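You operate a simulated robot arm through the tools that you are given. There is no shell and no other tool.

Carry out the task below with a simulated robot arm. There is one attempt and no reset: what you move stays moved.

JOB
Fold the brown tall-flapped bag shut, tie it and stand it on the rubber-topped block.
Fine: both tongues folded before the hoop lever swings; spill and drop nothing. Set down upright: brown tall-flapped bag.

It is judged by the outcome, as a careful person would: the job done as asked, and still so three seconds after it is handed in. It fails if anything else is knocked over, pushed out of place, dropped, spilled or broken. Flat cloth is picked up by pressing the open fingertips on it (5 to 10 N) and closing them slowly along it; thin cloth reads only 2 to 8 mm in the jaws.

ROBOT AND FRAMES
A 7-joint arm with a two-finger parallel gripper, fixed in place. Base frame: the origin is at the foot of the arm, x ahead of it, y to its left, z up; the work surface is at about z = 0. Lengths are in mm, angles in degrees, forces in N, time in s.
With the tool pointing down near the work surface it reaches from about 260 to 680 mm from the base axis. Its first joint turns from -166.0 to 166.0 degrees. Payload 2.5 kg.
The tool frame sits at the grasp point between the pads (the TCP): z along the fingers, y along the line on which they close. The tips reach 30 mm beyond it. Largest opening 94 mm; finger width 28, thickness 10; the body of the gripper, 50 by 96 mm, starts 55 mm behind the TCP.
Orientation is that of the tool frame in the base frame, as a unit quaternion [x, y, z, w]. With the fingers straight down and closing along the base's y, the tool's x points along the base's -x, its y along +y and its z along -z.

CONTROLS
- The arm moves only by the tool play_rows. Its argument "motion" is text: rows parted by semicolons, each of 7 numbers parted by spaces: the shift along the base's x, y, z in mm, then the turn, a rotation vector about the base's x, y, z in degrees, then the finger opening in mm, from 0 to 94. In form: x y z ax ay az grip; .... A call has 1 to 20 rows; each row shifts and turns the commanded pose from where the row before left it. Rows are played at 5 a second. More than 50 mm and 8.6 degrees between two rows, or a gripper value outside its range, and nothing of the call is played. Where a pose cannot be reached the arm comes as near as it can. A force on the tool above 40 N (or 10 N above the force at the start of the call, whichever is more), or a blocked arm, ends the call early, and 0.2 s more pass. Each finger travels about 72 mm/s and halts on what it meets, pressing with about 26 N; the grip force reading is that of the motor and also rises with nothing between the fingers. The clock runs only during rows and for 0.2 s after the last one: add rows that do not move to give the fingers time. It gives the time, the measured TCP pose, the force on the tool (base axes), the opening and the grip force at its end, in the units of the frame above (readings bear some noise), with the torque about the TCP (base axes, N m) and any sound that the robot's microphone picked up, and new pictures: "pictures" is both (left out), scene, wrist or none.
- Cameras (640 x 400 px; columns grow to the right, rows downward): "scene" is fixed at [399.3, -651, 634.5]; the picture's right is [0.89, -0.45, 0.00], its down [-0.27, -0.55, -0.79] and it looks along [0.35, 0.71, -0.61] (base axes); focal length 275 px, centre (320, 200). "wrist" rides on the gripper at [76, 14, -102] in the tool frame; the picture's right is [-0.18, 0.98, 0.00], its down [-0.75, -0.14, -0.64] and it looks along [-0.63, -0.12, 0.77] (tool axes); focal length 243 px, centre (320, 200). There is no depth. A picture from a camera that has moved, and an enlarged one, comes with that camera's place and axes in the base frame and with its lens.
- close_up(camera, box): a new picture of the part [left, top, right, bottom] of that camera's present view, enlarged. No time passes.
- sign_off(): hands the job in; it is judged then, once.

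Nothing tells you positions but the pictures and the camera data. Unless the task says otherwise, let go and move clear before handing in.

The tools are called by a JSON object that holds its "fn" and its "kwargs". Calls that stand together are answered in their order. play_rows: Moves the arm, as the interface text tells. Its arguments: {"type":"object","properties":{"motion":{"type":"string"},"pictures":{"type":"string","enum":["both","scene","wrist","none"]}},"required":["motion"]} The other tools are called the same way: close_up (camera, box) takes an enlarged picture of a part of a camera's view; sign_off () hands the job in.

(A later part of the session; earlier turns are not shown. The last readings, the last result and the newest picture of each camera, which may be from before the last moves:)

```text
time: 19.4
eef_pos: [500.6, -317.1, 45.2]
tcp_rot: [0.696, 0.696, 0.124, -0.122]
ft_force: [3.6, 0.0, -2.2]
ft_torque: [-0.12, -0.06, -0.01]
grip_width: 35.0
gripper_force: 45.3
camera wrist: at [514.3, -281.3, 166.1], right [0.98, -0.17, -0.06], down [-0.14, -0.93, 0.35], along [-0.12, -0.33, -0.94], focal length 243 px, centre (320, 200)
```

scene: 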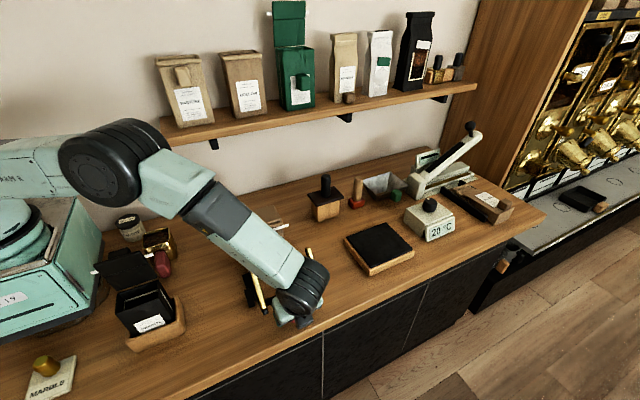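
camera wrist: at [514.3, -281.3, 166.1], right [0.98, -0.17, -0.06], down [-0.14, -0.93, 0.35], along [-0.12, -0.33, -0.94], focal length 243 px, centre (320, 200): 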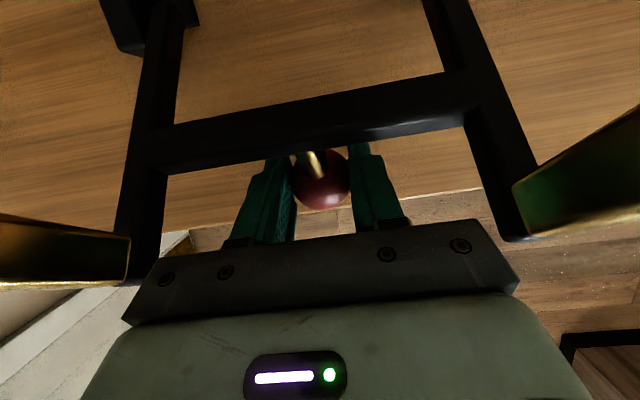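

The ball is gripped at 35 mm. I'll swing the hoop up along an arc about its pivot (y≈-216, z≈26), checking the force after the first 20°.

{"fn": "play_rows", "kwargs": {"motion": "0 1.5 8.5 -2 0 0 28; 0 2.2 8.3 -2 0 0 28; 0 3.0 8.0 -2 0 0 28; 0 3.6 7.8 -2 0 0 28; 0 0 0 0 0 0 28"}}

{"fn": "close_up", "kwargs": {"camera": "scene", "box": [220, 200, 340, 330]}}

```text
time: 20.6
eef_pos: [500.9, -307.4, 78.0]
tcp_rot: [0.704, 0.703, 0.074, -0.072]
ft_force: [14.1, -1.8, -12.7]
ft_torque: [-1.06, -0.22, 0.04]
grip_width: 35.2
gripper_force: 44.7
camera wrist: at [514.2, -253.6, 193.2], right [0.98, -0.18, -0.04], down [-0.14, -0.87, 0.47], along [-0.12, -0.46, -0.88], focal length 243 px, centre (320, 200)
```

scene: 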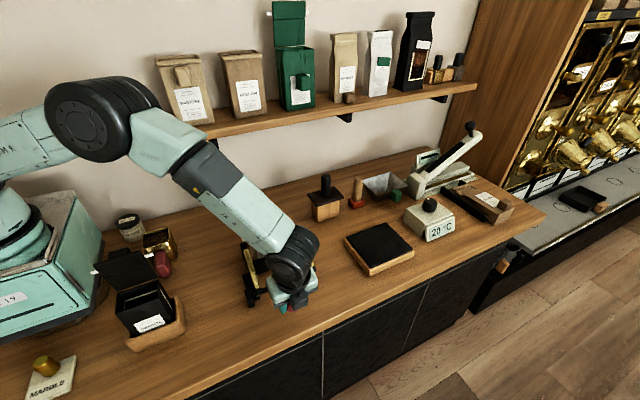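
wrist: 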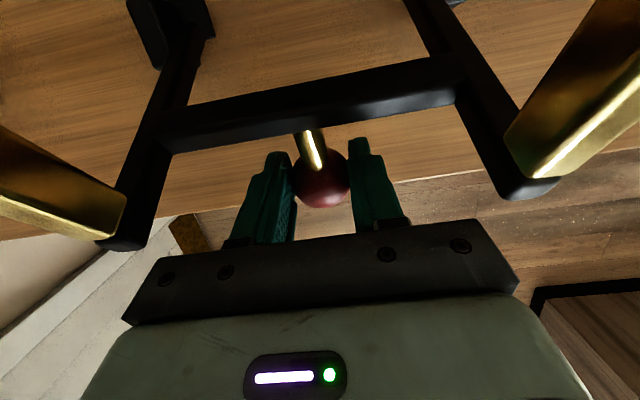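

```text
3.08 times, centred on (280, 265) of scene
camera zoom: at [399.3, -651.0, 634.5], right [0.89, -0.45, 0.0], down [-0.27, -0.55, -0.79], along [0.35, 0.71, -0.61], focal length 846 px, centre (443, 0)
```

zoom: 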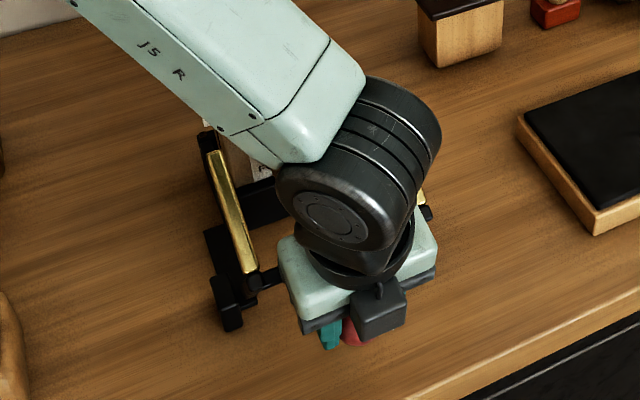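

The hoop is swinging. The sideways force is 14 N and there is a twist from the ball turning in the grip, so I'll continue gently with more tool rotation and a slightly lighter grip.

{"fn": "play_rows", "kwargs": {"motion": "0.4 4.3 7.4 -3 0 0 33; 0.4 4.9 7.0 -3 0 0 33; 0 5.6 6.6 -3 0 0 33; 0 0 0 0 0 0 33", "pictures": "wrist"}}

```text
time: 21.6
eef_pos: [499.6, -291.5, 97.6]
tcp_rot: [0.707, 0.707, 0.019, -0.019]
ft_force: [12.9, 2.5, -17.6]
ft_torque: [-0.88, -0.2, 0.17]
grip_width: 35.0
gripper_force: 45.1
camera wrist: at [514.4, -221.7, 203.5], right [0.98, -0.18, -0.01], down [-0.14, -0.79, 0.6], along [-0.12, -0.59, -0.8], focal length 243 px, centre (320, 200)
```

wrist: 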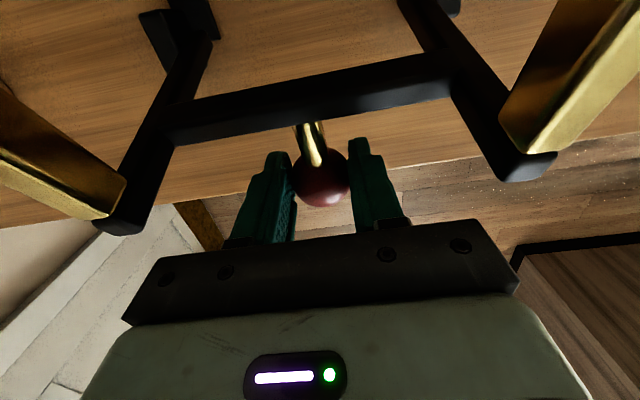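

The swing continues with about 17 N resisting. I'll trim the arc inward a little and go on.

{"fn": "play_rows", "kwargs": {"motion": "0.3 6.4 5.4 -3 0 0 33; 0.3 7.0 5.0 -3 0 0 33; 0 7.4 4.3 -3 0 0 33; 0 0 0 0 0 0 33"}}

{"fn": "close_up", "kwargs": {"camera": "scene", "box": [220, 180, 340, 310]}}

```text
time: 22.6
eef_pos: [499.4, -274.5, 112.4]
tcp_rot: [0.707, 0.705, -0.038, 0.038]
ft_force: [-1.5, -13.5, -2.2]
ft_torque: [-1.3, 0.0, 0.0]
grip_width: 35.1
gripper_force: 44.5
camera wrist: at [514.7, -187.7, 206.0], right [0.98, -0.19, 0.02], down [-0.14, -0.68, 0.72], along [-0.12, -0.71, -0.69], focal length 243 px, centre (320, 200)
```

scene: 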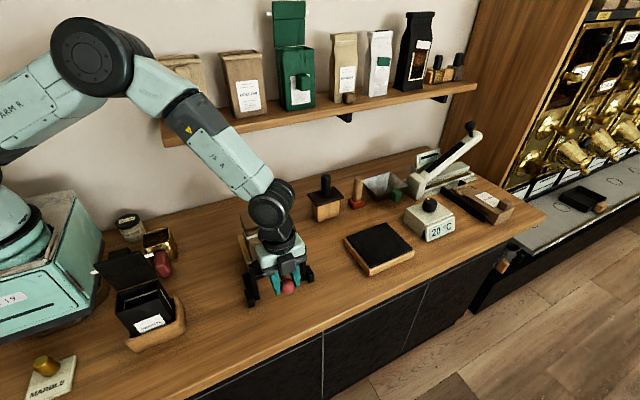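
wrist: 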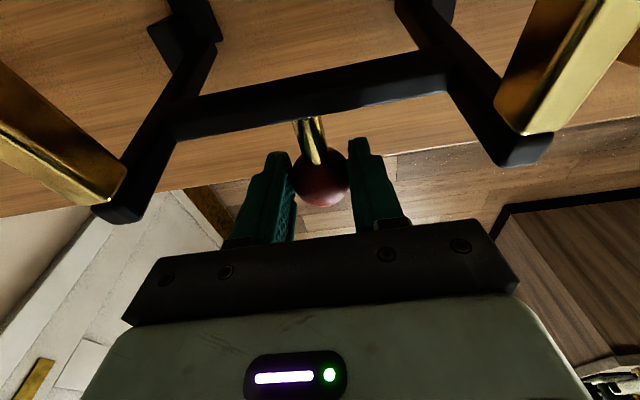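

```text
3.08 times, centred on (280, 245) of scene
camera zoom: at [399.3, -651.0, 634.5], right [0.89, -0.45, 0.0], down [-0.27, -0.55, -0.79], along [0.35, 0.71, -0.61], focal length 846 px, centre (443, 62)
```

zoom: 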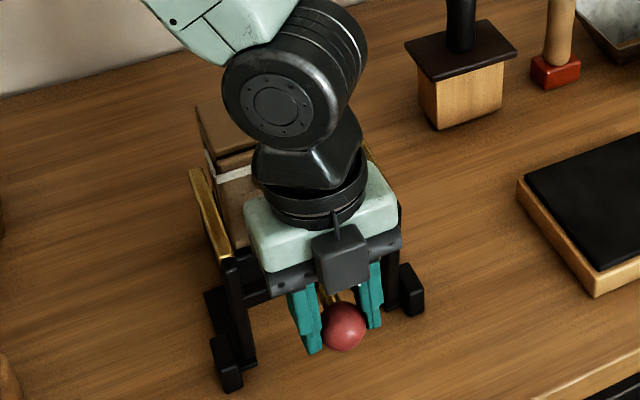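

The hoop arms are now about vertical with the bars reaching the tie ends. I'll continue the swing towards the bag.

{"fn": "play_rows", "kwargs": {"motion": "0 7.3 4.4 -3 0 0 33; 0 7.7 3.7 -3 0 0 33; 0 8.0 3.0 -3 0 0 33; 0 0 0 0 0 0 33"}}

{"fn": "close_up", "kwargs": {"camera": "scene", "box": [220, 180, 340, 310]}}

```text
time: 23.4
eef_pos: [500.6, -256.6, 122.6]
tcp_rot: [0.703, 0.7, -0.086, 0.085]
ft_force: [3.6, -4.2, -7.3]
ft_torque: [0.4, 0.07, 0.17]
grip_width: 34.8
gripper_force: 45.5
stopped in row 3: the force on the tool passed its limit at 46 N (the readings are from after the stop); the commanded pose is now the measured one
camera wrist: at [515.1, -157.9, 202.4], right [0.98, -0.18, 0.04], down [-0.14, -0.58, 0.8], along [-0.12, -0.8, -0.59], focal length 243 px, centre (320, 200)
```

scene: 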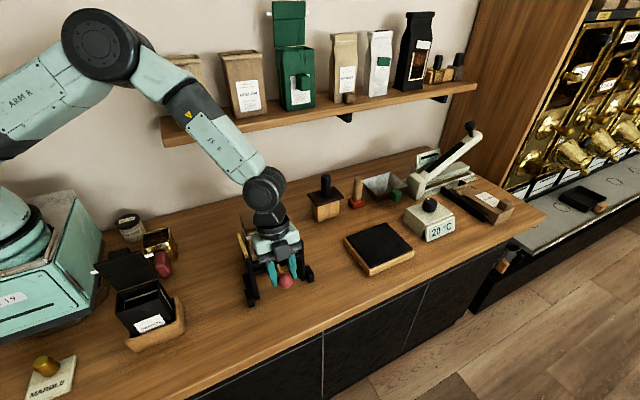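
wrist: 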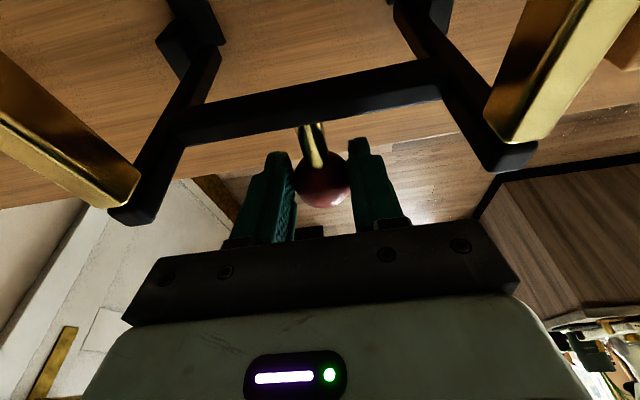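

```text
3.08 times, centred on (280, 245) of scene
camera zoom: at [399.3, -651.0, 634.5], right [0.89, -0.45, 0.0], down [-0.27, -0.55, -0.79], along [0.35, 0.71, -0.61], focal length 846 px, centre (443, 62)
```

zoom: 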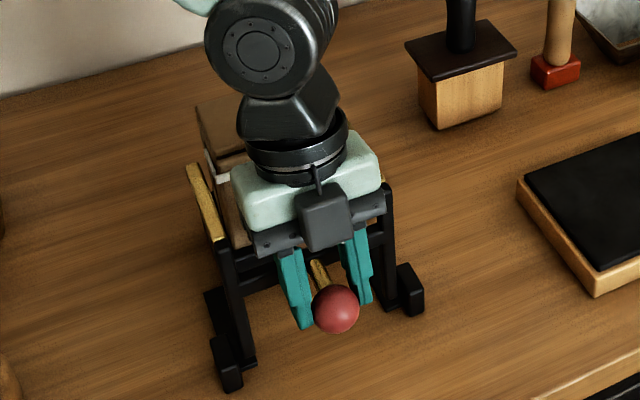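

The force limit stopped the swing at 46 N with the bars alongside the bag. I'll zoom in to see whether the tie ends are bent and what resists.

{"fn": "close_up", "kwargs": {"camera": "scene", "box": [235, 205, 315, 285]}}

{"fn": "close_up", "kwargs": {"camera": "scene", "box": [235, 205, 275, 245]}}

{"fn": "close_up", "kwargs": {"camera": "wrist", "box": [0, 0, 640, 400]}}

```text
5.00 times, centred on (275, 245) of scene
camera zoom: at [399.3, -651.0, 634.5], right [0.89, -0.45, 0.0], down [-0.27, -0.55, -0.79], along [0.35, 0.71, -0.61], focal length 1375 px, centre (545, -25)
```

zoom: 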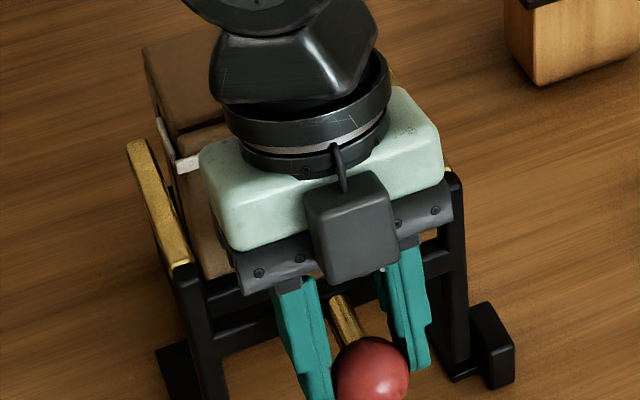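

```text
10.00 times, centred on (255, 225) of scene
camera zoom: at [399.3, -651.0, 634.5], right [0.89, -0.45, 0.0], down [-0.27, -0.55, -0.79], along [0.35, 0.71, -0.61], focal length 2749 px, centre (970, -50)
```

zoom: 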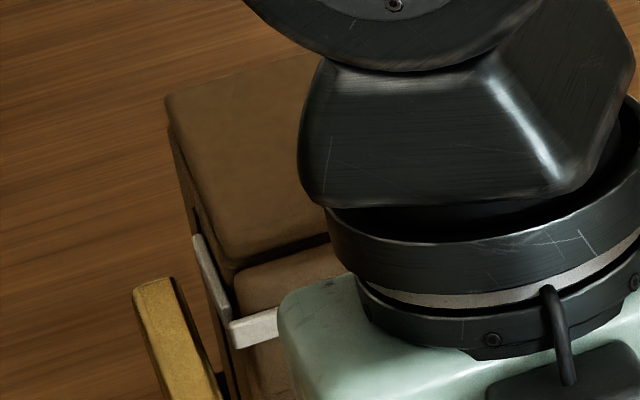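

```text
1.00 times, centred on (320, 200) of wrist (not enlarged: the box is as wide or as high as the picture)
camera zoom: at [515.1, -157.9, 202.4], right [0.98, -0.18, 0.04], down [-0.14, -0.58, 0.8], along [-0.12, -0.8, -0.59], focal length 243 px, centre (320, 200)
```

zoom: 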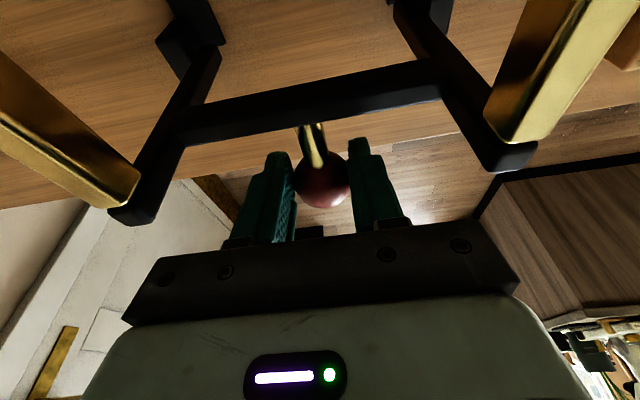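

The left tie end is clearly bent back along the bag's side. I'll nudge the hoop slightly further to confirm it's at its stop.

{"fn": "play_rows", "kwargs": {"motion": "0 3.6 1.6 0 0 0 33; 0 0 0 0 0 0 33", "pictures": "none"}}

```text
time: 23.8
eef_pos: [500.8, -255.4, 123.1]
tcp_rot: [0.704, 0.699, -0.088, 0.087]
ft_force: [5.3, -6.5, -8.3]
ft_torque: [0.77, -0.08, 0.02]
grip_width: 34.9
gripper_force: 45.2
stopped in row 2: the force on the tool passed its limit at 43 N (the readings are from after the stop); the commanded pose is now the measured one
```

The hoop is firmly at its stop, so the tie is bent. I'll swing the hoop back down under control along the same path, starting with a small part so I can check the ties.

{"fn": "play_rows", "kwargs": {"motion": "0 -6 -2.9 2.7 0 0 33; 0 -6.5 -3.6 2.7 0 0 33; 0 -6.6 -4.2 2.7 0 0 33; 0 -6.2 -4.3 3 0 0 33; 0 -5.7 -4.9 3 0 0 33; 0 -5.1 -5.6 3 0 0 33; 0 0 0 0 0 0 33"}}

{"fn": "close_up", "kwargs": {"camera": "scene", "box": [225, 190, 325, 290]}}

```text
time: 25.4
eef_pos: [500.2, -291.0, 97.6]
tcp_rot: [0.71, 0.704, 0.018, -0.018]
ft_force: [-9.8, 8.8, 6.1]
ft_torque: [1.05, 0.12, -0.15]
grip_width: 35.1
gripper_force: 44.9
camera wrist: at [515.1, -221.1, 202.6], right [0.98, -0.19, -0.01], down [-0.14, -0.79, 0.6], along [-0.12, -0.59, -0.8], focal length 243 px, centre (320, 200)
```

scene: 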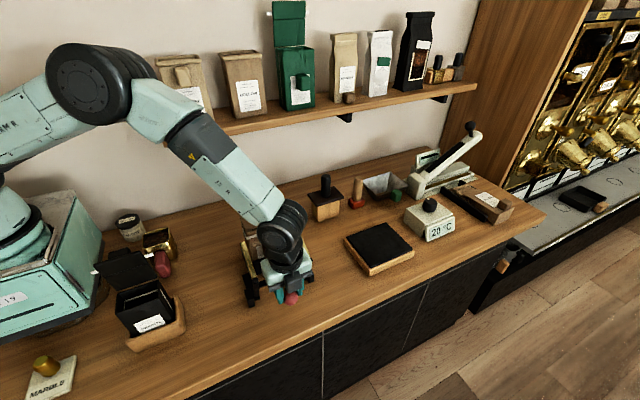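
wrist: 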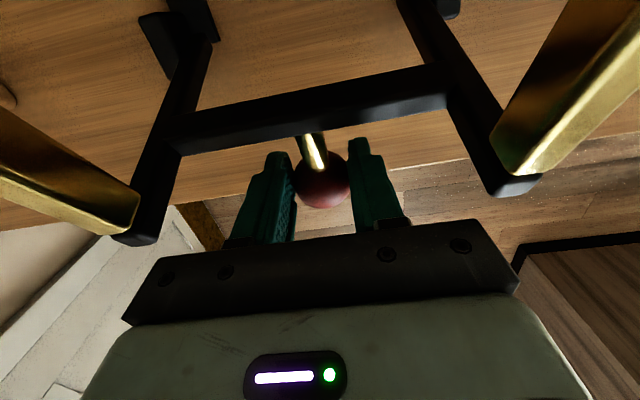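

```text
4.00 times, centred on (275, 240) of scene
camera zoom: at [399.3, -651.0, 634.5], right [0.89, -0.45, 0.0], down [-0.27, -0.55, -0.79], along [0.35, 0.71, -0.61], focal length 1100 px, centre (500, 40)
```

zoom: 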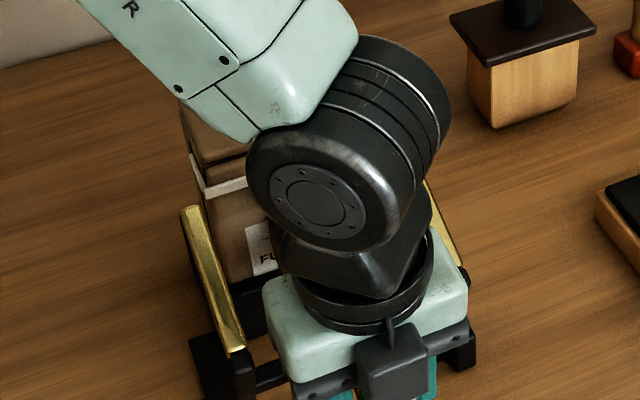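

The left tie end stays bent with the bar gone. I'll continue lowering the hoop to its rest position.

{"fn": "play_rows", "kwargs": {"motion": "0 -6 -6 3 0 0 33; 0 -5.3 -6.6 3 0 0 33; 0 -4.6 -7 3 0 0 33; 0 -3.6 -7.8 2 0 0 33; 0 -3 -8 2 0 0 33; 0 -2 -8.4 2 0 0 33; 0 -1 -7.6 2 0 0 33; 0 0 0 0 0 0 33"}}

{"fn": "close_up", "kwargs": {"camera": "scene", "box": [225, 190, 345, 320]}}

```text
time: 27.1
eef_pos: [499.6, -317.8, 49.6]
tcp_rot: [0.698, 0.695, 0.12, -0.122]
ft_force: [-4.1, 3.3, 9.7]
ft_torque: [-0.35, 0.05, -0.05]
grip_width: 35.0
gripper_force: 45.1
stopped in row 8: the force on the tool passed its limit at 44 N (the readings are from after the stop); the commanded pose is now the measured one
camera wrist: at [515.0, -281.1, 170.6], right [0.98, -0.18, -0.07], down [-0.14, -0.93, 0.35], along [-0.12, -0.34, -0.93], focal length 243 px, centre (320, 200)
```

scene: 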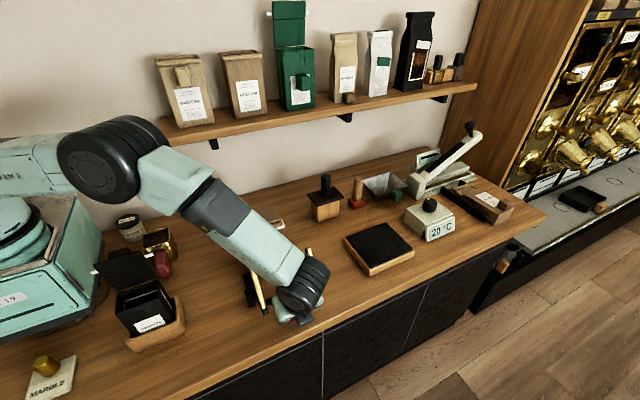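
wrist: 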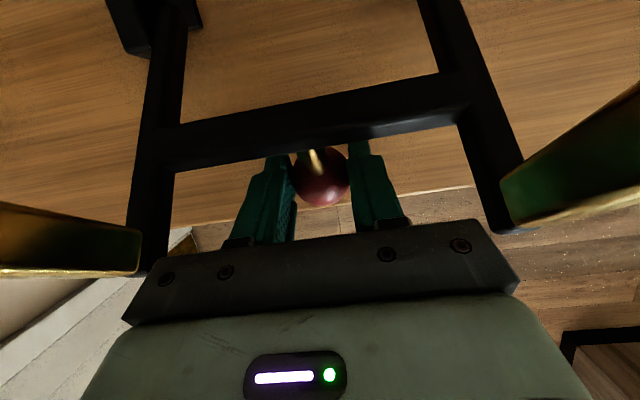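

```text
3.08 times, centred on (285, 255) of scene
camera zoom: at [399.3, -651.0, 634.5], right [0.89, -0.45, 0.0], down [-0.27, -0.55, -0.79], along [0.35, 0.71, -0.61], focal length 846 px, centre (428, 31)
```

zoom: 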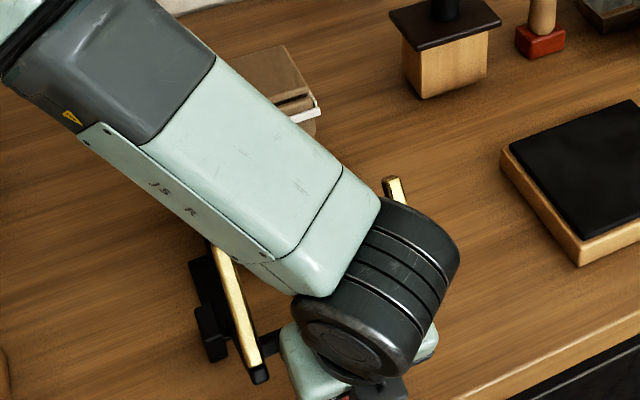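

The hoop is back at rest, and the right tie end is also bent along the side. I'll release the ball and retreat along the tool axis.

{"fn": "play_rows", "kwargs": {"motion": "0 0 1 0 0 0 38; 0 0 0 0 0 0 48; 0 0 0 0 0 0 62; 0 0 0 0 0 0 62; 0 -4.1 11.3 0 0 0 62; 0 -8.2 22.6 0 0 0 62; 0 -8.2 22.6 0 0 0 62; 0 -8.2 22.6 0 0 0 62; 0 -8.2 22.6 0 0 0 62; 0 0 35 0 0 0 62; 0 0 35 0 0 0 62; 0 0 35 0 0 0 62; 0 0 35 0 0 0 62; 0 0 0 0 0 0 62"}}

{"fn": "close_up", "kwargs": {"camera": "scene", "box": [225, 190, 345, 320]}}

```text
time: 30.1
eef_pos: [501.7, -353.9, 293.5]
tcp_rot: [0.698, 0.695, 0.121, -0.122]
ft_force: [1.1, 0.8, -0.8]
ft_torque: [0.04, -0.02, 0.0]
grip_width: 62.1
gripper_force: 0.0
camera wrist: at [515.4, -317.0, 414.2], right [0.98, -0.18, -0.07], down [-0.14, -0.93, 0.35], along [-0.12, -0.34, -0.93], focal length 243 px, centre (320, 200)
```

scene: 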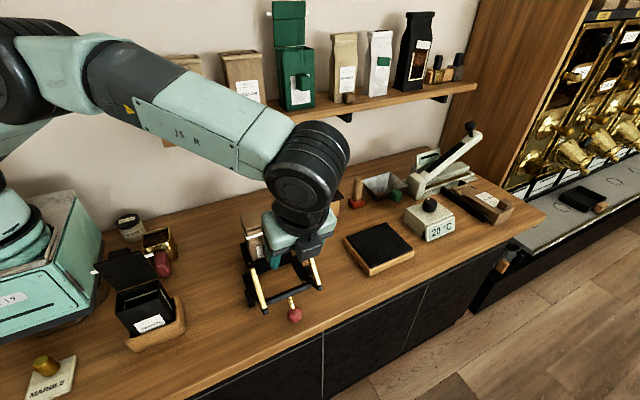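
wrist: 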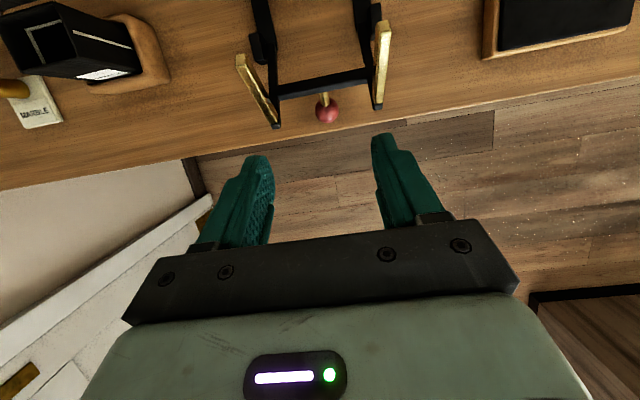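

```text
3.08 times, centred on (285, 255) of scene
camera zoom: at [399.3, -651.0, 634.5], right [0.89, -0.45, 0.0], down [-0.27, -0.55, -0.79], along [0.35, 0.71, -0.61], focal length 846 px, centre (428, 31)
```

zoom: 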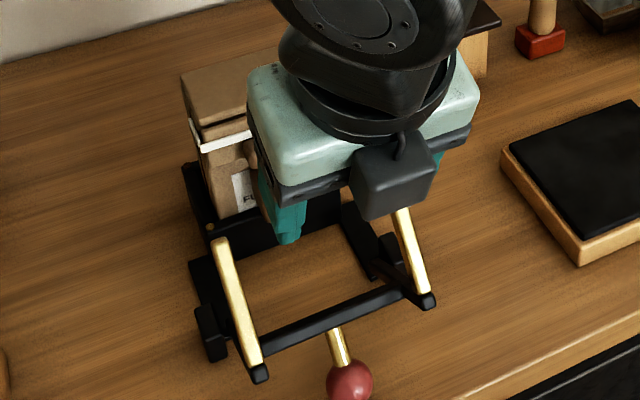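

The hoop stays down. I'll move the arm to the left for a clear view of the bag's front.

{"fn": "play_rows", "kwargs": {"motion": "-45 10 20 0 0 0 62; -45 10 20 0 0 0 62; -45 10 20 0 0 0 62; -40 0 0 0 0 0 62; 0 0 0 0 0 0 62"}}

{"fn": "close_up", "kwargs": {"camera": "scene", "box": [235, 200, 305, 270]}}

{"fn": "close_up", "kwargs": {"camera": "scene", "box": [330, 200, 430, 300]}}

```text
refused: row 1 steps farther than a row can; nothing moved
```

```text
5.71 times, centred on (270, 235) of scene
camera zoom: at [399.3, -651.0, 634.5], right [0.89, -0.45, 0.0], down [-0.27, -0.55, -0.79], along [0.35, 0.71, -0.61], focal length 1571 px, centre (606, 0)
```

zoom: 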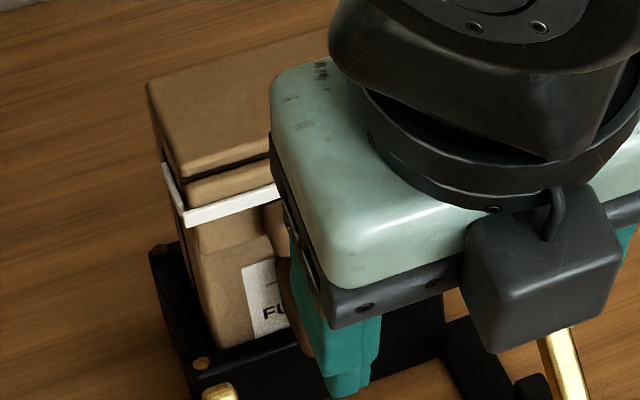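

```text
4.00 times, centred on (380, 250) of scene
camera zoom: at [399.3, -651.0, 634.5], right [0.89, -0.45, 0.0], down [-0.27, -0.55, -0.79], along [0.35, 0.71, -0.61], focal length 1100 px, centre (80, 0)
```

zoom: 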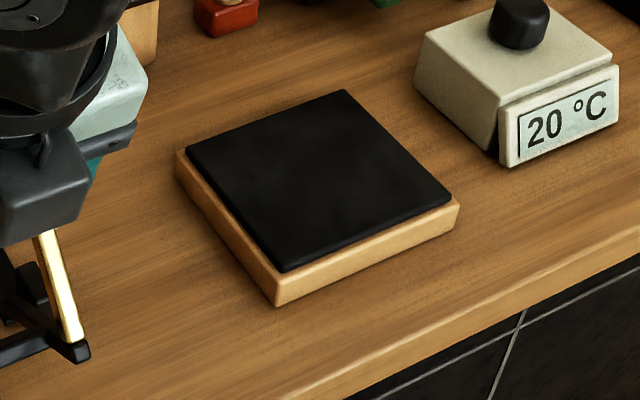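

That step was over the row limit, so I'll use shorter rows.

{"fn": "play_rows", "kwargs": {"motion": "-40 8 15 0 0 0 62; -40 8 15 0 0 0 62; -40 8 15 0 0 0 62; -40 0 0 0 0 0 62; 0 0 0 0 0 0 62"}}

{"fn": "close_up", "kwargs": {"camera": "scene", "box": [235, 200, 305, 270]}}

```text
time: 31.2
eef_pos: [338.1, -330.0, 335.4]
tcp_rot: [0.698, 0.695, 0.12, -0.123]
ft_force: [-0.2, -0.4, 0.6]
ft_torque: [0.03, -0.02, 0.01]
grip_width: 62.1
gripper_force: 0.1
camera wrist: at [353.7, -293.0, 456.4], right [0.98, -0.18, -0.07], down [-0.14, -0.93, 0.35], along [-0.12, -0.34, -0.93], focal length 243 px, centre (320, 200)
```

scene: 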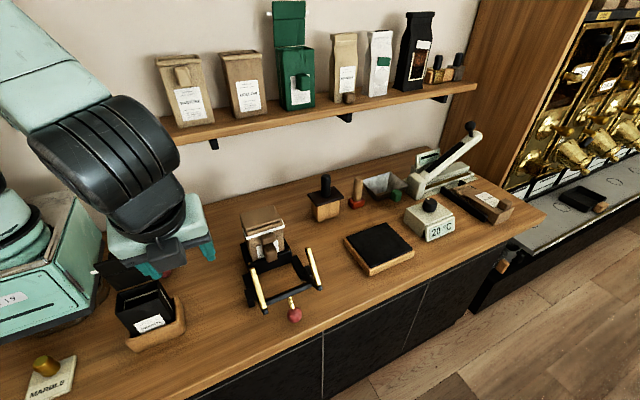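
wrist: 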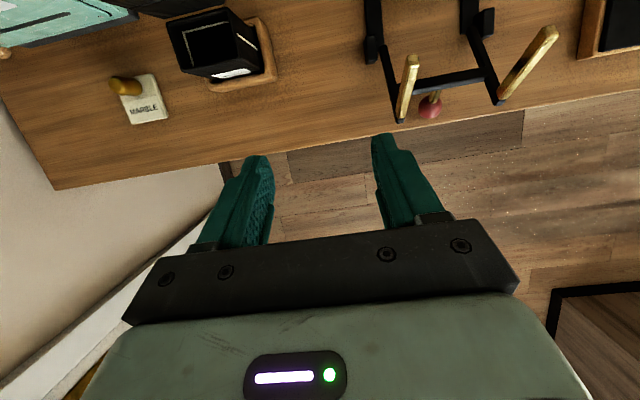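

```text
5.71 times, centred on (270, 235) of scene
camera zoom: at [399.3, -651.0, 634.5], right [0.89, -0.45, 0.0], down [-0.27, -0.55, -0.79], along [0.35, 0.71, -0.61], focal length 1571 px, centre (606, 0)
```

zoom: 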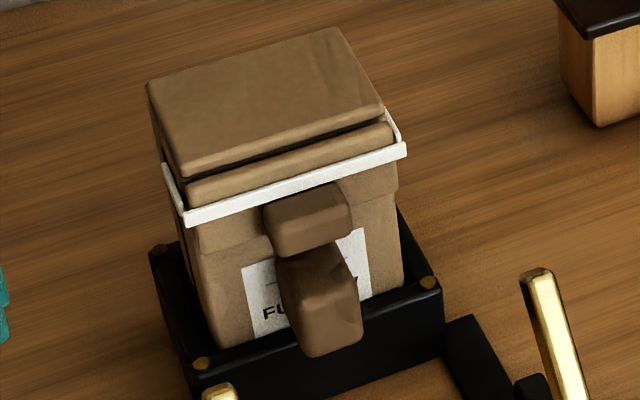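

Both tongues are folded and both tie ends are bent along the sides, so the bag is tied. The front knob (x≈485–513, y≈-169…-130, z≈66–106) is the carry handle, but the block's rubber top (x≈738–887, y≈-280…-149) is too far for a straight-down tool. I'll grip the knob from the front with the tool tilted 40°, flipping the tool half a turn first so the wrist has room to turn for placing.

{"fn": "play_rows", "kwargs": {"motion": "0 0 5 -6.7 0 0 62; 0 0 5 -6.7 0 0 62; 0 0 5 -6.6 0 0 62; 0 0 0 0 0 8.4 62; 0 0 0 0 0 8.4 62; 0 0 0 0 0 8.4 62; 0 0 0 0 0 8.4 62; 0 0 0 0 0 8.4 62; 0 0 0 0 0 8.4 62; 0 0 0 0 0 8.4 62; 0 0 0 0 0 8.4 62; 0 0 0 0 0 8.4 62; 0 0 0 0 0 8.4 62; 0 0 0 0 0 8.4 62; 0 0 0 0 0 8.4 62; 0 0 0 0 0 8.4 62; 0 0 0 0 0 8.4 62; 0 0 0 0 0 8.4 62; 0 0 0 0 0 8.4 62", "pictures": "scene"}}

```text
time: 35.2
eef_pos: [340.2, -329.4, 351.9]
tcp_rot: [-0.377, 0.926, 0.0, 0.004]
ft_force: [-0.5, -0.3, 0.4]
ft_torque: [-0.01, 0.0, -0.01]
grip_width: 62.0
gripper_force: 0.0
```

scene: 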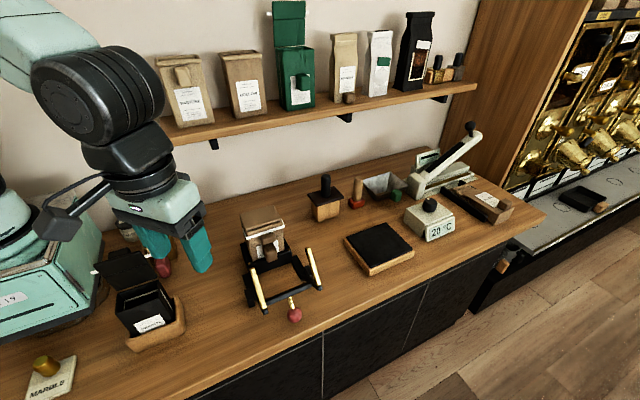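

The flip is going well and the camera cube is visible on the tool's +x side. I'll finish the rotation and move across above the hoop, then tilt to 40°.

{"fn": "play_rows", "kwargs": {"motion": "25 0 0 0 0 7.6 62; 25 0 0 0 0 7.6 62; 25 0 0 0 0 7.6 62; 25 0 0 0 0 7.6 62; 25 0 0 0 0 7.6 60; 25 0 0 0 0 7.6 58; 9 0 -10 8 0 0 56; 0 0 -10 8 0 0 54; 0 0 -10 8 0 0 52; 0 0 -10 8 0 0 52; 0 0 -10 8 0 0 52; 0 0 0 0 0 0 52"}}

```text
time: 37.9
eef_pos: [499.4, -331.2, 301.9]
tcp_rot: [-0.661, 0.666, 0.244, 0.245]
ft_force: [-0.5, -0.7, 0.4]
ft_torque: [-0.01, -0.02, 0.0]
grip_width: 52.2
gripper_force: 0.0
camera wrist: at [484.8, -455.6, 329.8], right [-0.98, 0.15, 0.12], down [0.14, 0.16, 0.98], along [0.12, 0.98, -0.17], focal length 243 px, centre (320, 200)
```

scene: 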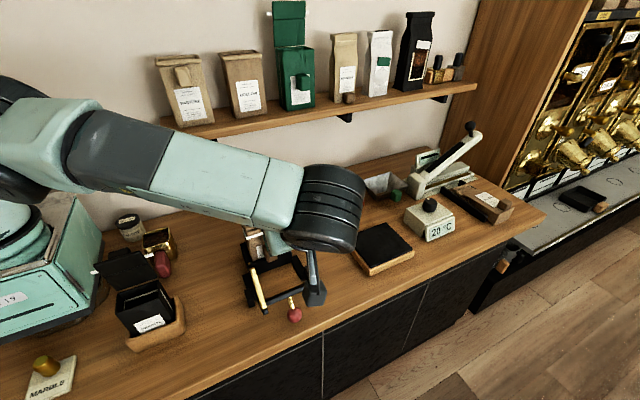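
wrist: 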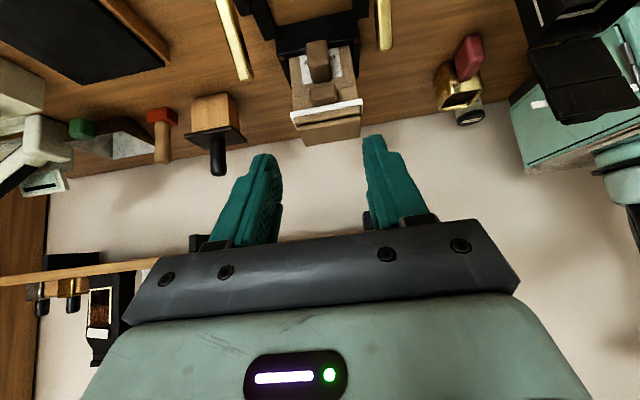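

The pose was reached, and the wrist camera now sees the bag's front upside down. I'll zoom in to refine the knob's location.

{"fn": "close_up", "kwargs": {"camera": "wrist", "box": [260, 0, 400, 150]}}

{"fn": "close_up", "kwargs": {"camera": "wrist", "box": [280, 20, 370, 120]}}

```text
2.67 times, centred on (330, 75) of wrist
camera zoom: at [484.8, -455.6, 329.8], right [-0.98, 0.15, 0.12], down [0.14, 0.16, 0.98], along [0.12, 0.98, -0.17], focal length 647 px, centre (293, 533)
```

zoom: 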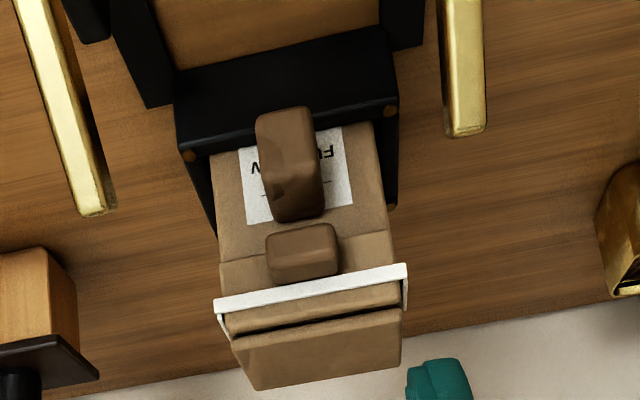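

```text
4.00 times, centred on (325, 70) of wrist
camera zoom: at [484.8, -455.6, 329.8], right [-0.98, 0.15, 0.12], down [0.14, 0.16, 0.98], along [0.12, 0.98, -0.17], focal length 970 px, centre (300, 720)
```

zoom: 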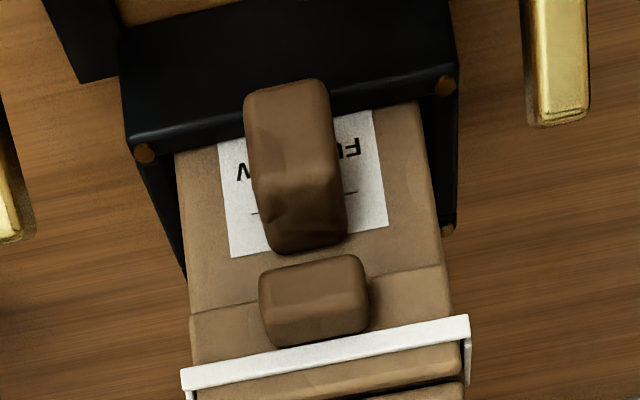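

The knob is centred at (499.5, -150, 83) and 28 mm wide, and the flap knob's lower edge is at z≈129, so there is clearance. I'll move to the pre-grasp point on the tool axis.

{"fn": "play_rows", "kwargs": {"motion": "0 20 -30 0 0 0 52; 0 20 -30 0 0 0 52; 0 15 -20 0 0 0 52; 0 15 -16 0 0 0 52; 0 12.9 -15.3 0 0 0 52; 0 12.9 -15.3 0 0 0 52; 0 12.9 -15.3 0 0 0 52; 0 0 0 0 0 0 52"}}

{"fn": "close_up", "kwargs": {"camera": "wrist", "box": [220, 0, 420, 180]}}

{"fn": "close_up", "kwargs": {"camera": "scene", "box": [225, 180, 345, 310]}}

```text
time: 39.6
eef_pos: [499.2, -222.9, 158.7]
tcp_rot: [-0.663, 0.665, 0.244, 0.242]
ft_force: [-0.3, -0.7, 0.5]
ft_torque: [0.01, 0.0, 0.0]
grip_width: 52.4
gripper_force: 0.0
camera wrist: at [483.8, -347.5, 187.0], right [-0.98, 0.15, 0.12], down [0.14, 0.16, 0.98], along [0.12, 0.98, -0.18], focal length 243 px, centre (320, 200)
```

scene: 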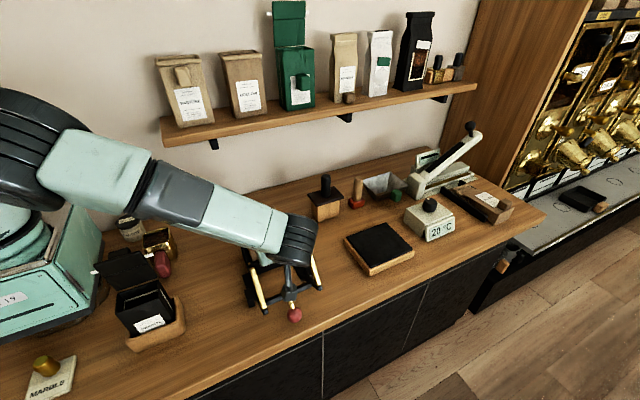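
wrist: 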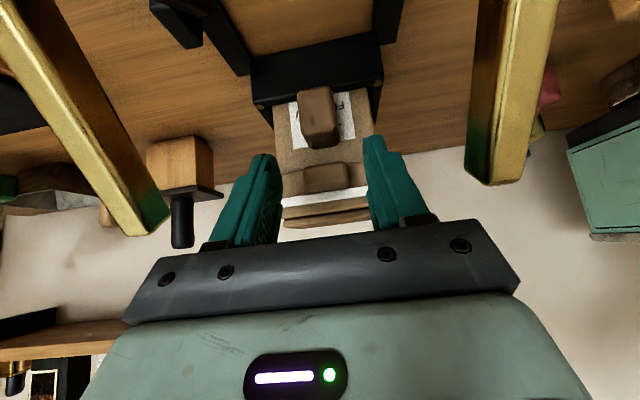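

```text
2.22 times, centred on (320, 90) of wrist
camera zoom: at [483.8, -347.5, 187.0], right [-0.98, 0.15, 0.12], down [0.14, 0.16, 0.98], along [0.12, 0.98, -0.18], focal length 539 px, centre (320, 444)
```

zoom: 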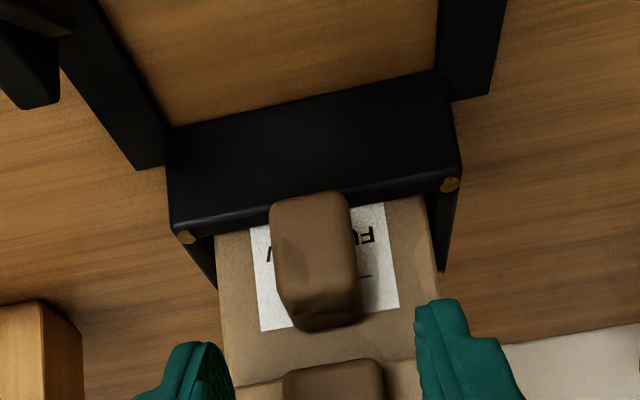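

```text
3.08 times, centred on (285, 245) of scene
camera zoom: at [399.3, -651.0, 634.5], right [0.89, -0.45, 0.0], down [-0.27, -0.55, -0.79], along [0.35, 0.71, -0.61], focal length 846 px, centre (428, 62)
```

zoom: 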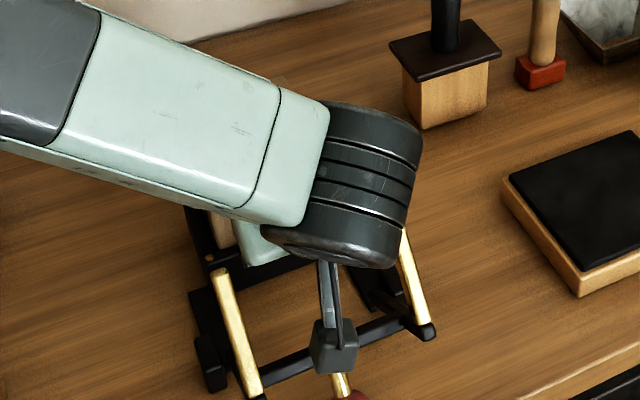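

Everything is aligned: the knob is midway between the fingers and the camera stays above the hoop's crossbar. I'll go in along the tool axis.

{"fn": "play_rows", "kwargs": {"motion": "0 9.7 -11.5 0 0 0 52; 0 9.7 -11.5 0 0 0 52; 0 9.7 -11.5 0 0 0 52; 0 9.7 -11.5 0 0 0 52; 0 0 0 0 0 0 52"}}

{"fn": "close_up", "kwargs": {"camera": "wrist", "box": [220, 50, 420, 250]}}

```text
time: 40.9
eef_pos: [499.3, -183.2, 113.8]
tcp_rot: [-0.662, 0.665, 0.244, 0.243]
ft_force: [-0.5, -0.5, -0.8]
ft_torque: [0.01, 0.02, -0.06]
grip_width: 52.0
gripper_force: 0.1
camera wrist: at [484.6, -308.2, 142.0], right [-0.98, 0.15, 0.12], down [0.14, 0.16, 0.98], along [0.12, 0.98, -0.18], focal length 243 px, centre (320, 200)
```

scene: 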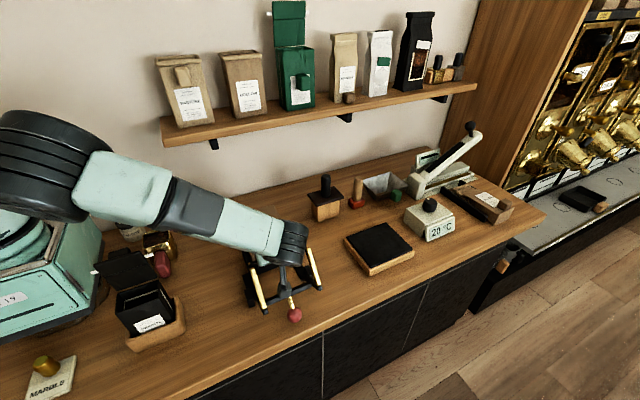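
wrist: 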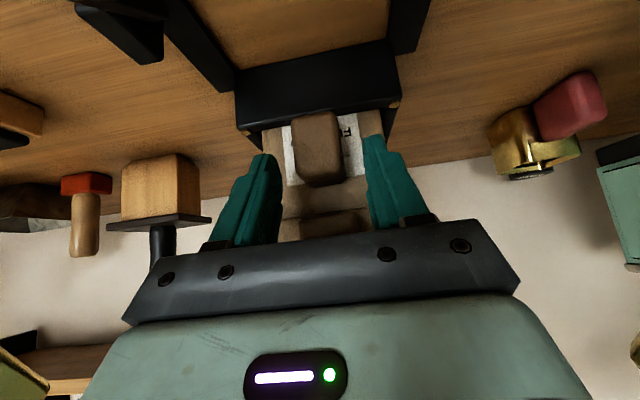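

```text
2.00 times, centred on (320, 150) of wrist
camera zoom: at [484.6, -308.2, 142.0], right [-0.98, 0.15, 0.12], down [0.14, 0.16, 0.98], along [0.12, 0.98, -0.18], focal length 485 px, centre (320, 300)
```

zoom: 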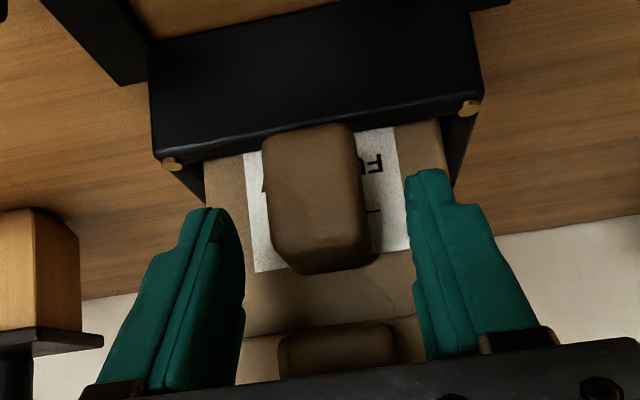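

Clear and centred. I'll make the final approach of about 28 mm.

{"fn": "play_rows", "kwargs": {"motion": "0 7 -8.5 0 0 0 52; 0 6 -7 0 0 0 52; 0 4.5 -5.5 0 0 0 52; 0 0 0 0 0 0 52"}}

{"fn": "close_up", "kwargs": {"camera": "wrist", "box": [220, 50, 420, 250]}}

{"fn": "close_up", "kwargs": {"camera": "scene", "box": [235, 200, 315, 290]}}

```text
time: 41.9
eef_pos: [498.8, -166.0, 92.9]
tcp_rot: [-0.662, 0.666, 0.244, 0.243]
ft_force: [0.4, -0.2, -0.2]
ft_torque: [0.03, 0.01, -0.01]
grip_width: 52.1
gripper_force: 0.1
camera wrist: at [484.6, -290.0, 120.4], right [-0.98, 0.14, 0.12], down [0.14, 0.16, 0.98], along [0.12, 0.98, -0.18], focal length 243 px, centre (320, 200)
```

scene: 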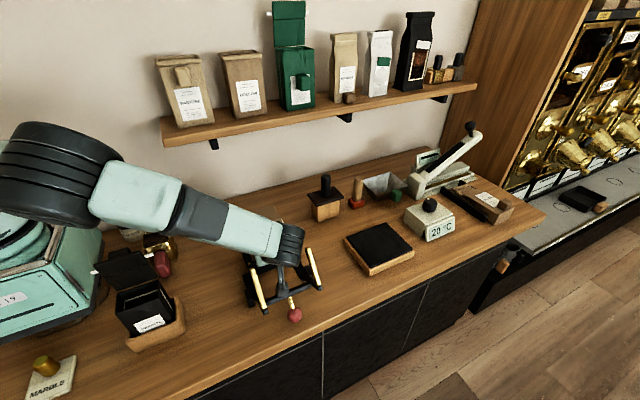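
wrist: 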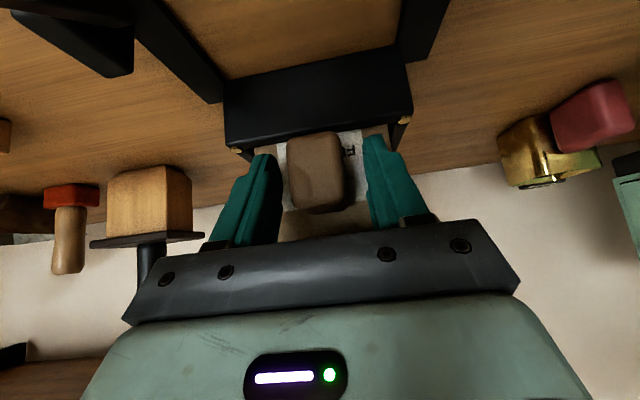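

```text
2.00 times, centred on (320, 150) of wrist
camera zoom: at [484.6, -290.0, 120.4], right [-0.98, 0.14, 0.12], down [0.14, 0.16, 0.98], along [0.12, 0.98, -0.18], focal length 485 px, centre (320, 300)
```

zoom: 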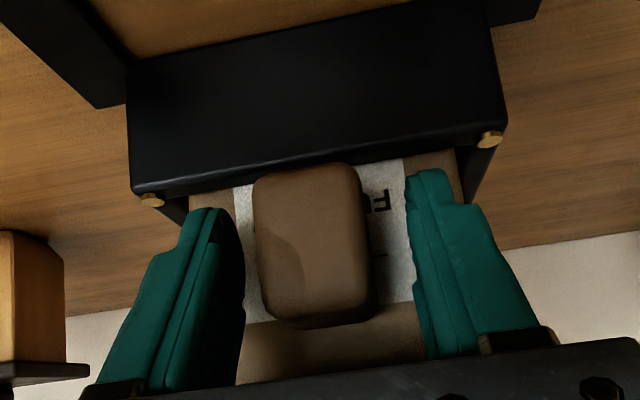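

```text
4.44 times, centred on (275, 245) of scene
camera zoom: at [399.3, -651.0, 634.5], right [0.89, -0.45, 0.0], down [-0.27, -0.55, -0.79], along [0.35, 0.71, -0.61], focal length 1222 px, centre (520, 0)
```

zoom: 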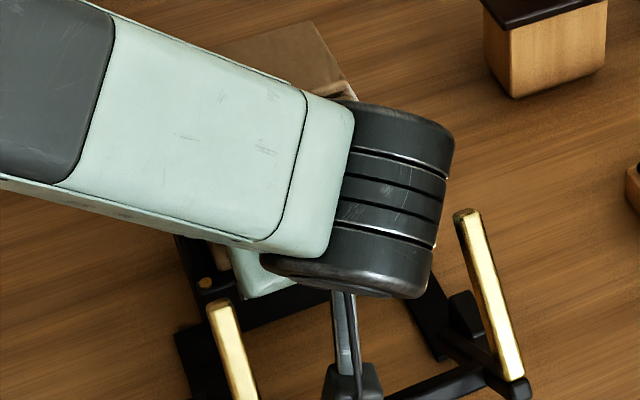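

The fingers straddle the knob with good overlap. I'll close gradually.

{"fn": "play_rows", "kwargs": {"motion": "0 0 0 0 0 0 44; 0 0 0 0 0 0 36; 0 0 0 0 0 0 30; 0 0 0 0 0 0 25; 0 0 0 0 0 0 20; 0 0 0 0 0 0 20; 0 0 0 0 0 0 20"}}

{"fn": "close_up", "kwargs": {"camera": "wrist", "box": [220, 50, 420, 250]}}

```text
time: 43.5
eef_pos: [499.3, -165.5, 93.1]
tcp_rot: [-0.663, 0.665, 0.244, 0.243]
ft_force: [0.9, 1.6, 1.7]
ft_torque: [-0.01, -0.06, 0.05]
grip_width: 33.9
gripper_force: 25.8
camera wrist: at [484.6, -290.1, 120.6], right [-0.98, 0.15, 0.12], down [0.14, 0.16, 0.98], along [0.12, 0.98, -0.18], focal length 243 px, centre (320, 200)
```

scene: 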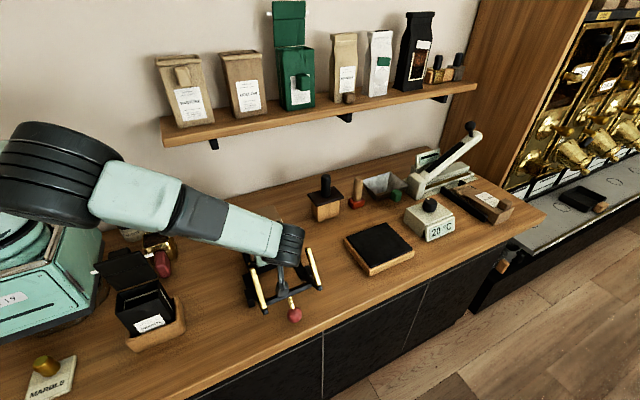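
wrist: 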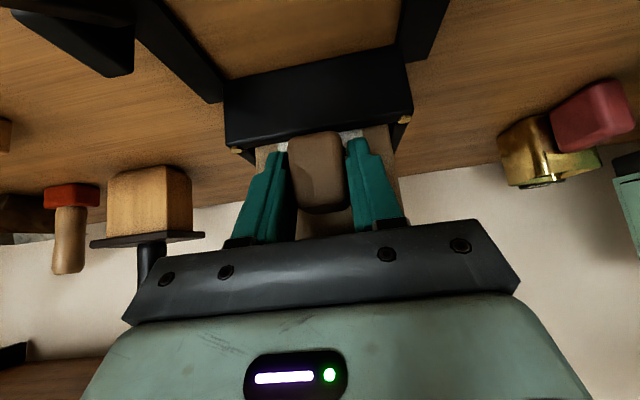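

```text
2.00 times, centred on (320, 150) of wrist
camera zoom: at [484.6, -290.1, 120.6], right [-0.98, 0.15, 0.12], down [0.14, 0.16, 0.98], along [0.12, 0.98, -0.18], focal length 485 px, centre (320, 300)
```

zoom: 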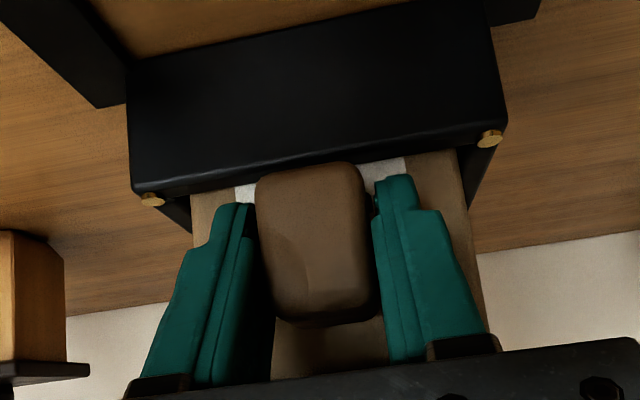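

The grip is holding at 33.9 mm with about 26 N. I'll lift slowly to test the weight and hold.

{"fn": "play_rows", "kwargs": {"motion": "0 0 3 0 0 0 20; 0 0 4 0 0 0 20; 0 0 5 0 0 0 20; 0 0 6 0 0 0 20; 0 0 0 0 0 0 20"}}

{"fn": "close_up", "kwargs": {"camera": "wrist", "box": [220, 50, 420, 250]}}

```text
time: 44.6
eef_pos: [500.1, -165.9, 110.0]
tcp_rot: [-0.662, 0.666, 0.244, 0.244]
ft_force: [-0.4, -0.3, 0.3]
ft_torque: [-0.1, 0.0, -0.01]
grip_width: 29.5
gripper_force: 26.0
camera wrist: at [484.8, -291.0, 138.3], right [-0.98, 0.15, 0.12], down [0.14, 0.16, 0.98], along [0.12, 0.98, -0.18], focal length 243 px, centre (320, 200)
```

scene: 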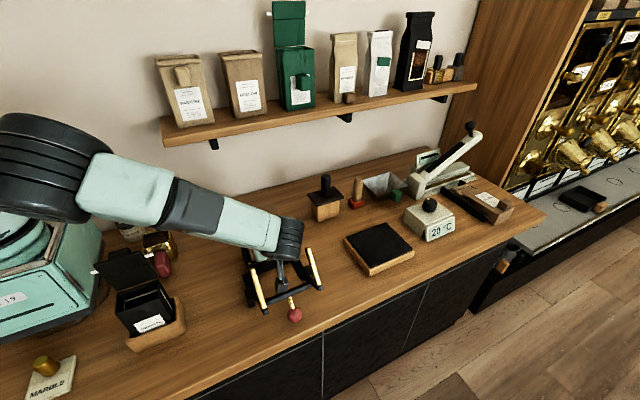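
wrist: 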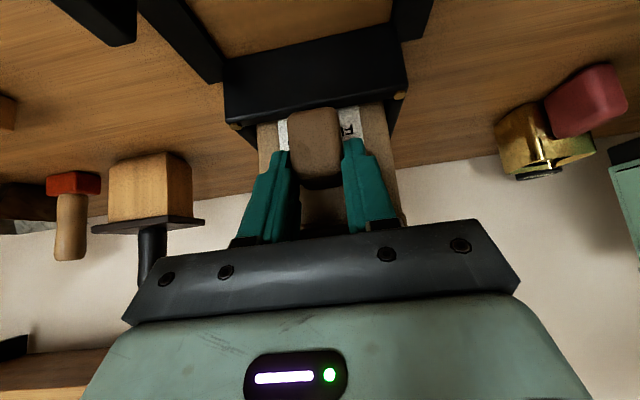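

```text
2.00 times, centred on (320, 150) of wrist
camera zoom: at [484.8, -291.0, 138.3], right [-0.98, 0.15, 0.12], down [0.14, 0.16, 0.98], along [0.12, 0.98, -0.18], focal length 485 px, centre (320, 300)
```

zoom: 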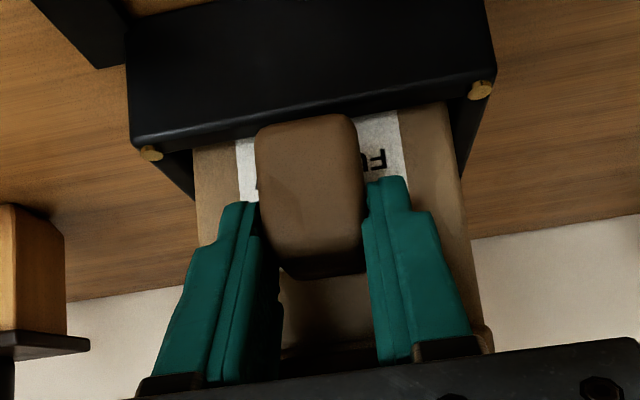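

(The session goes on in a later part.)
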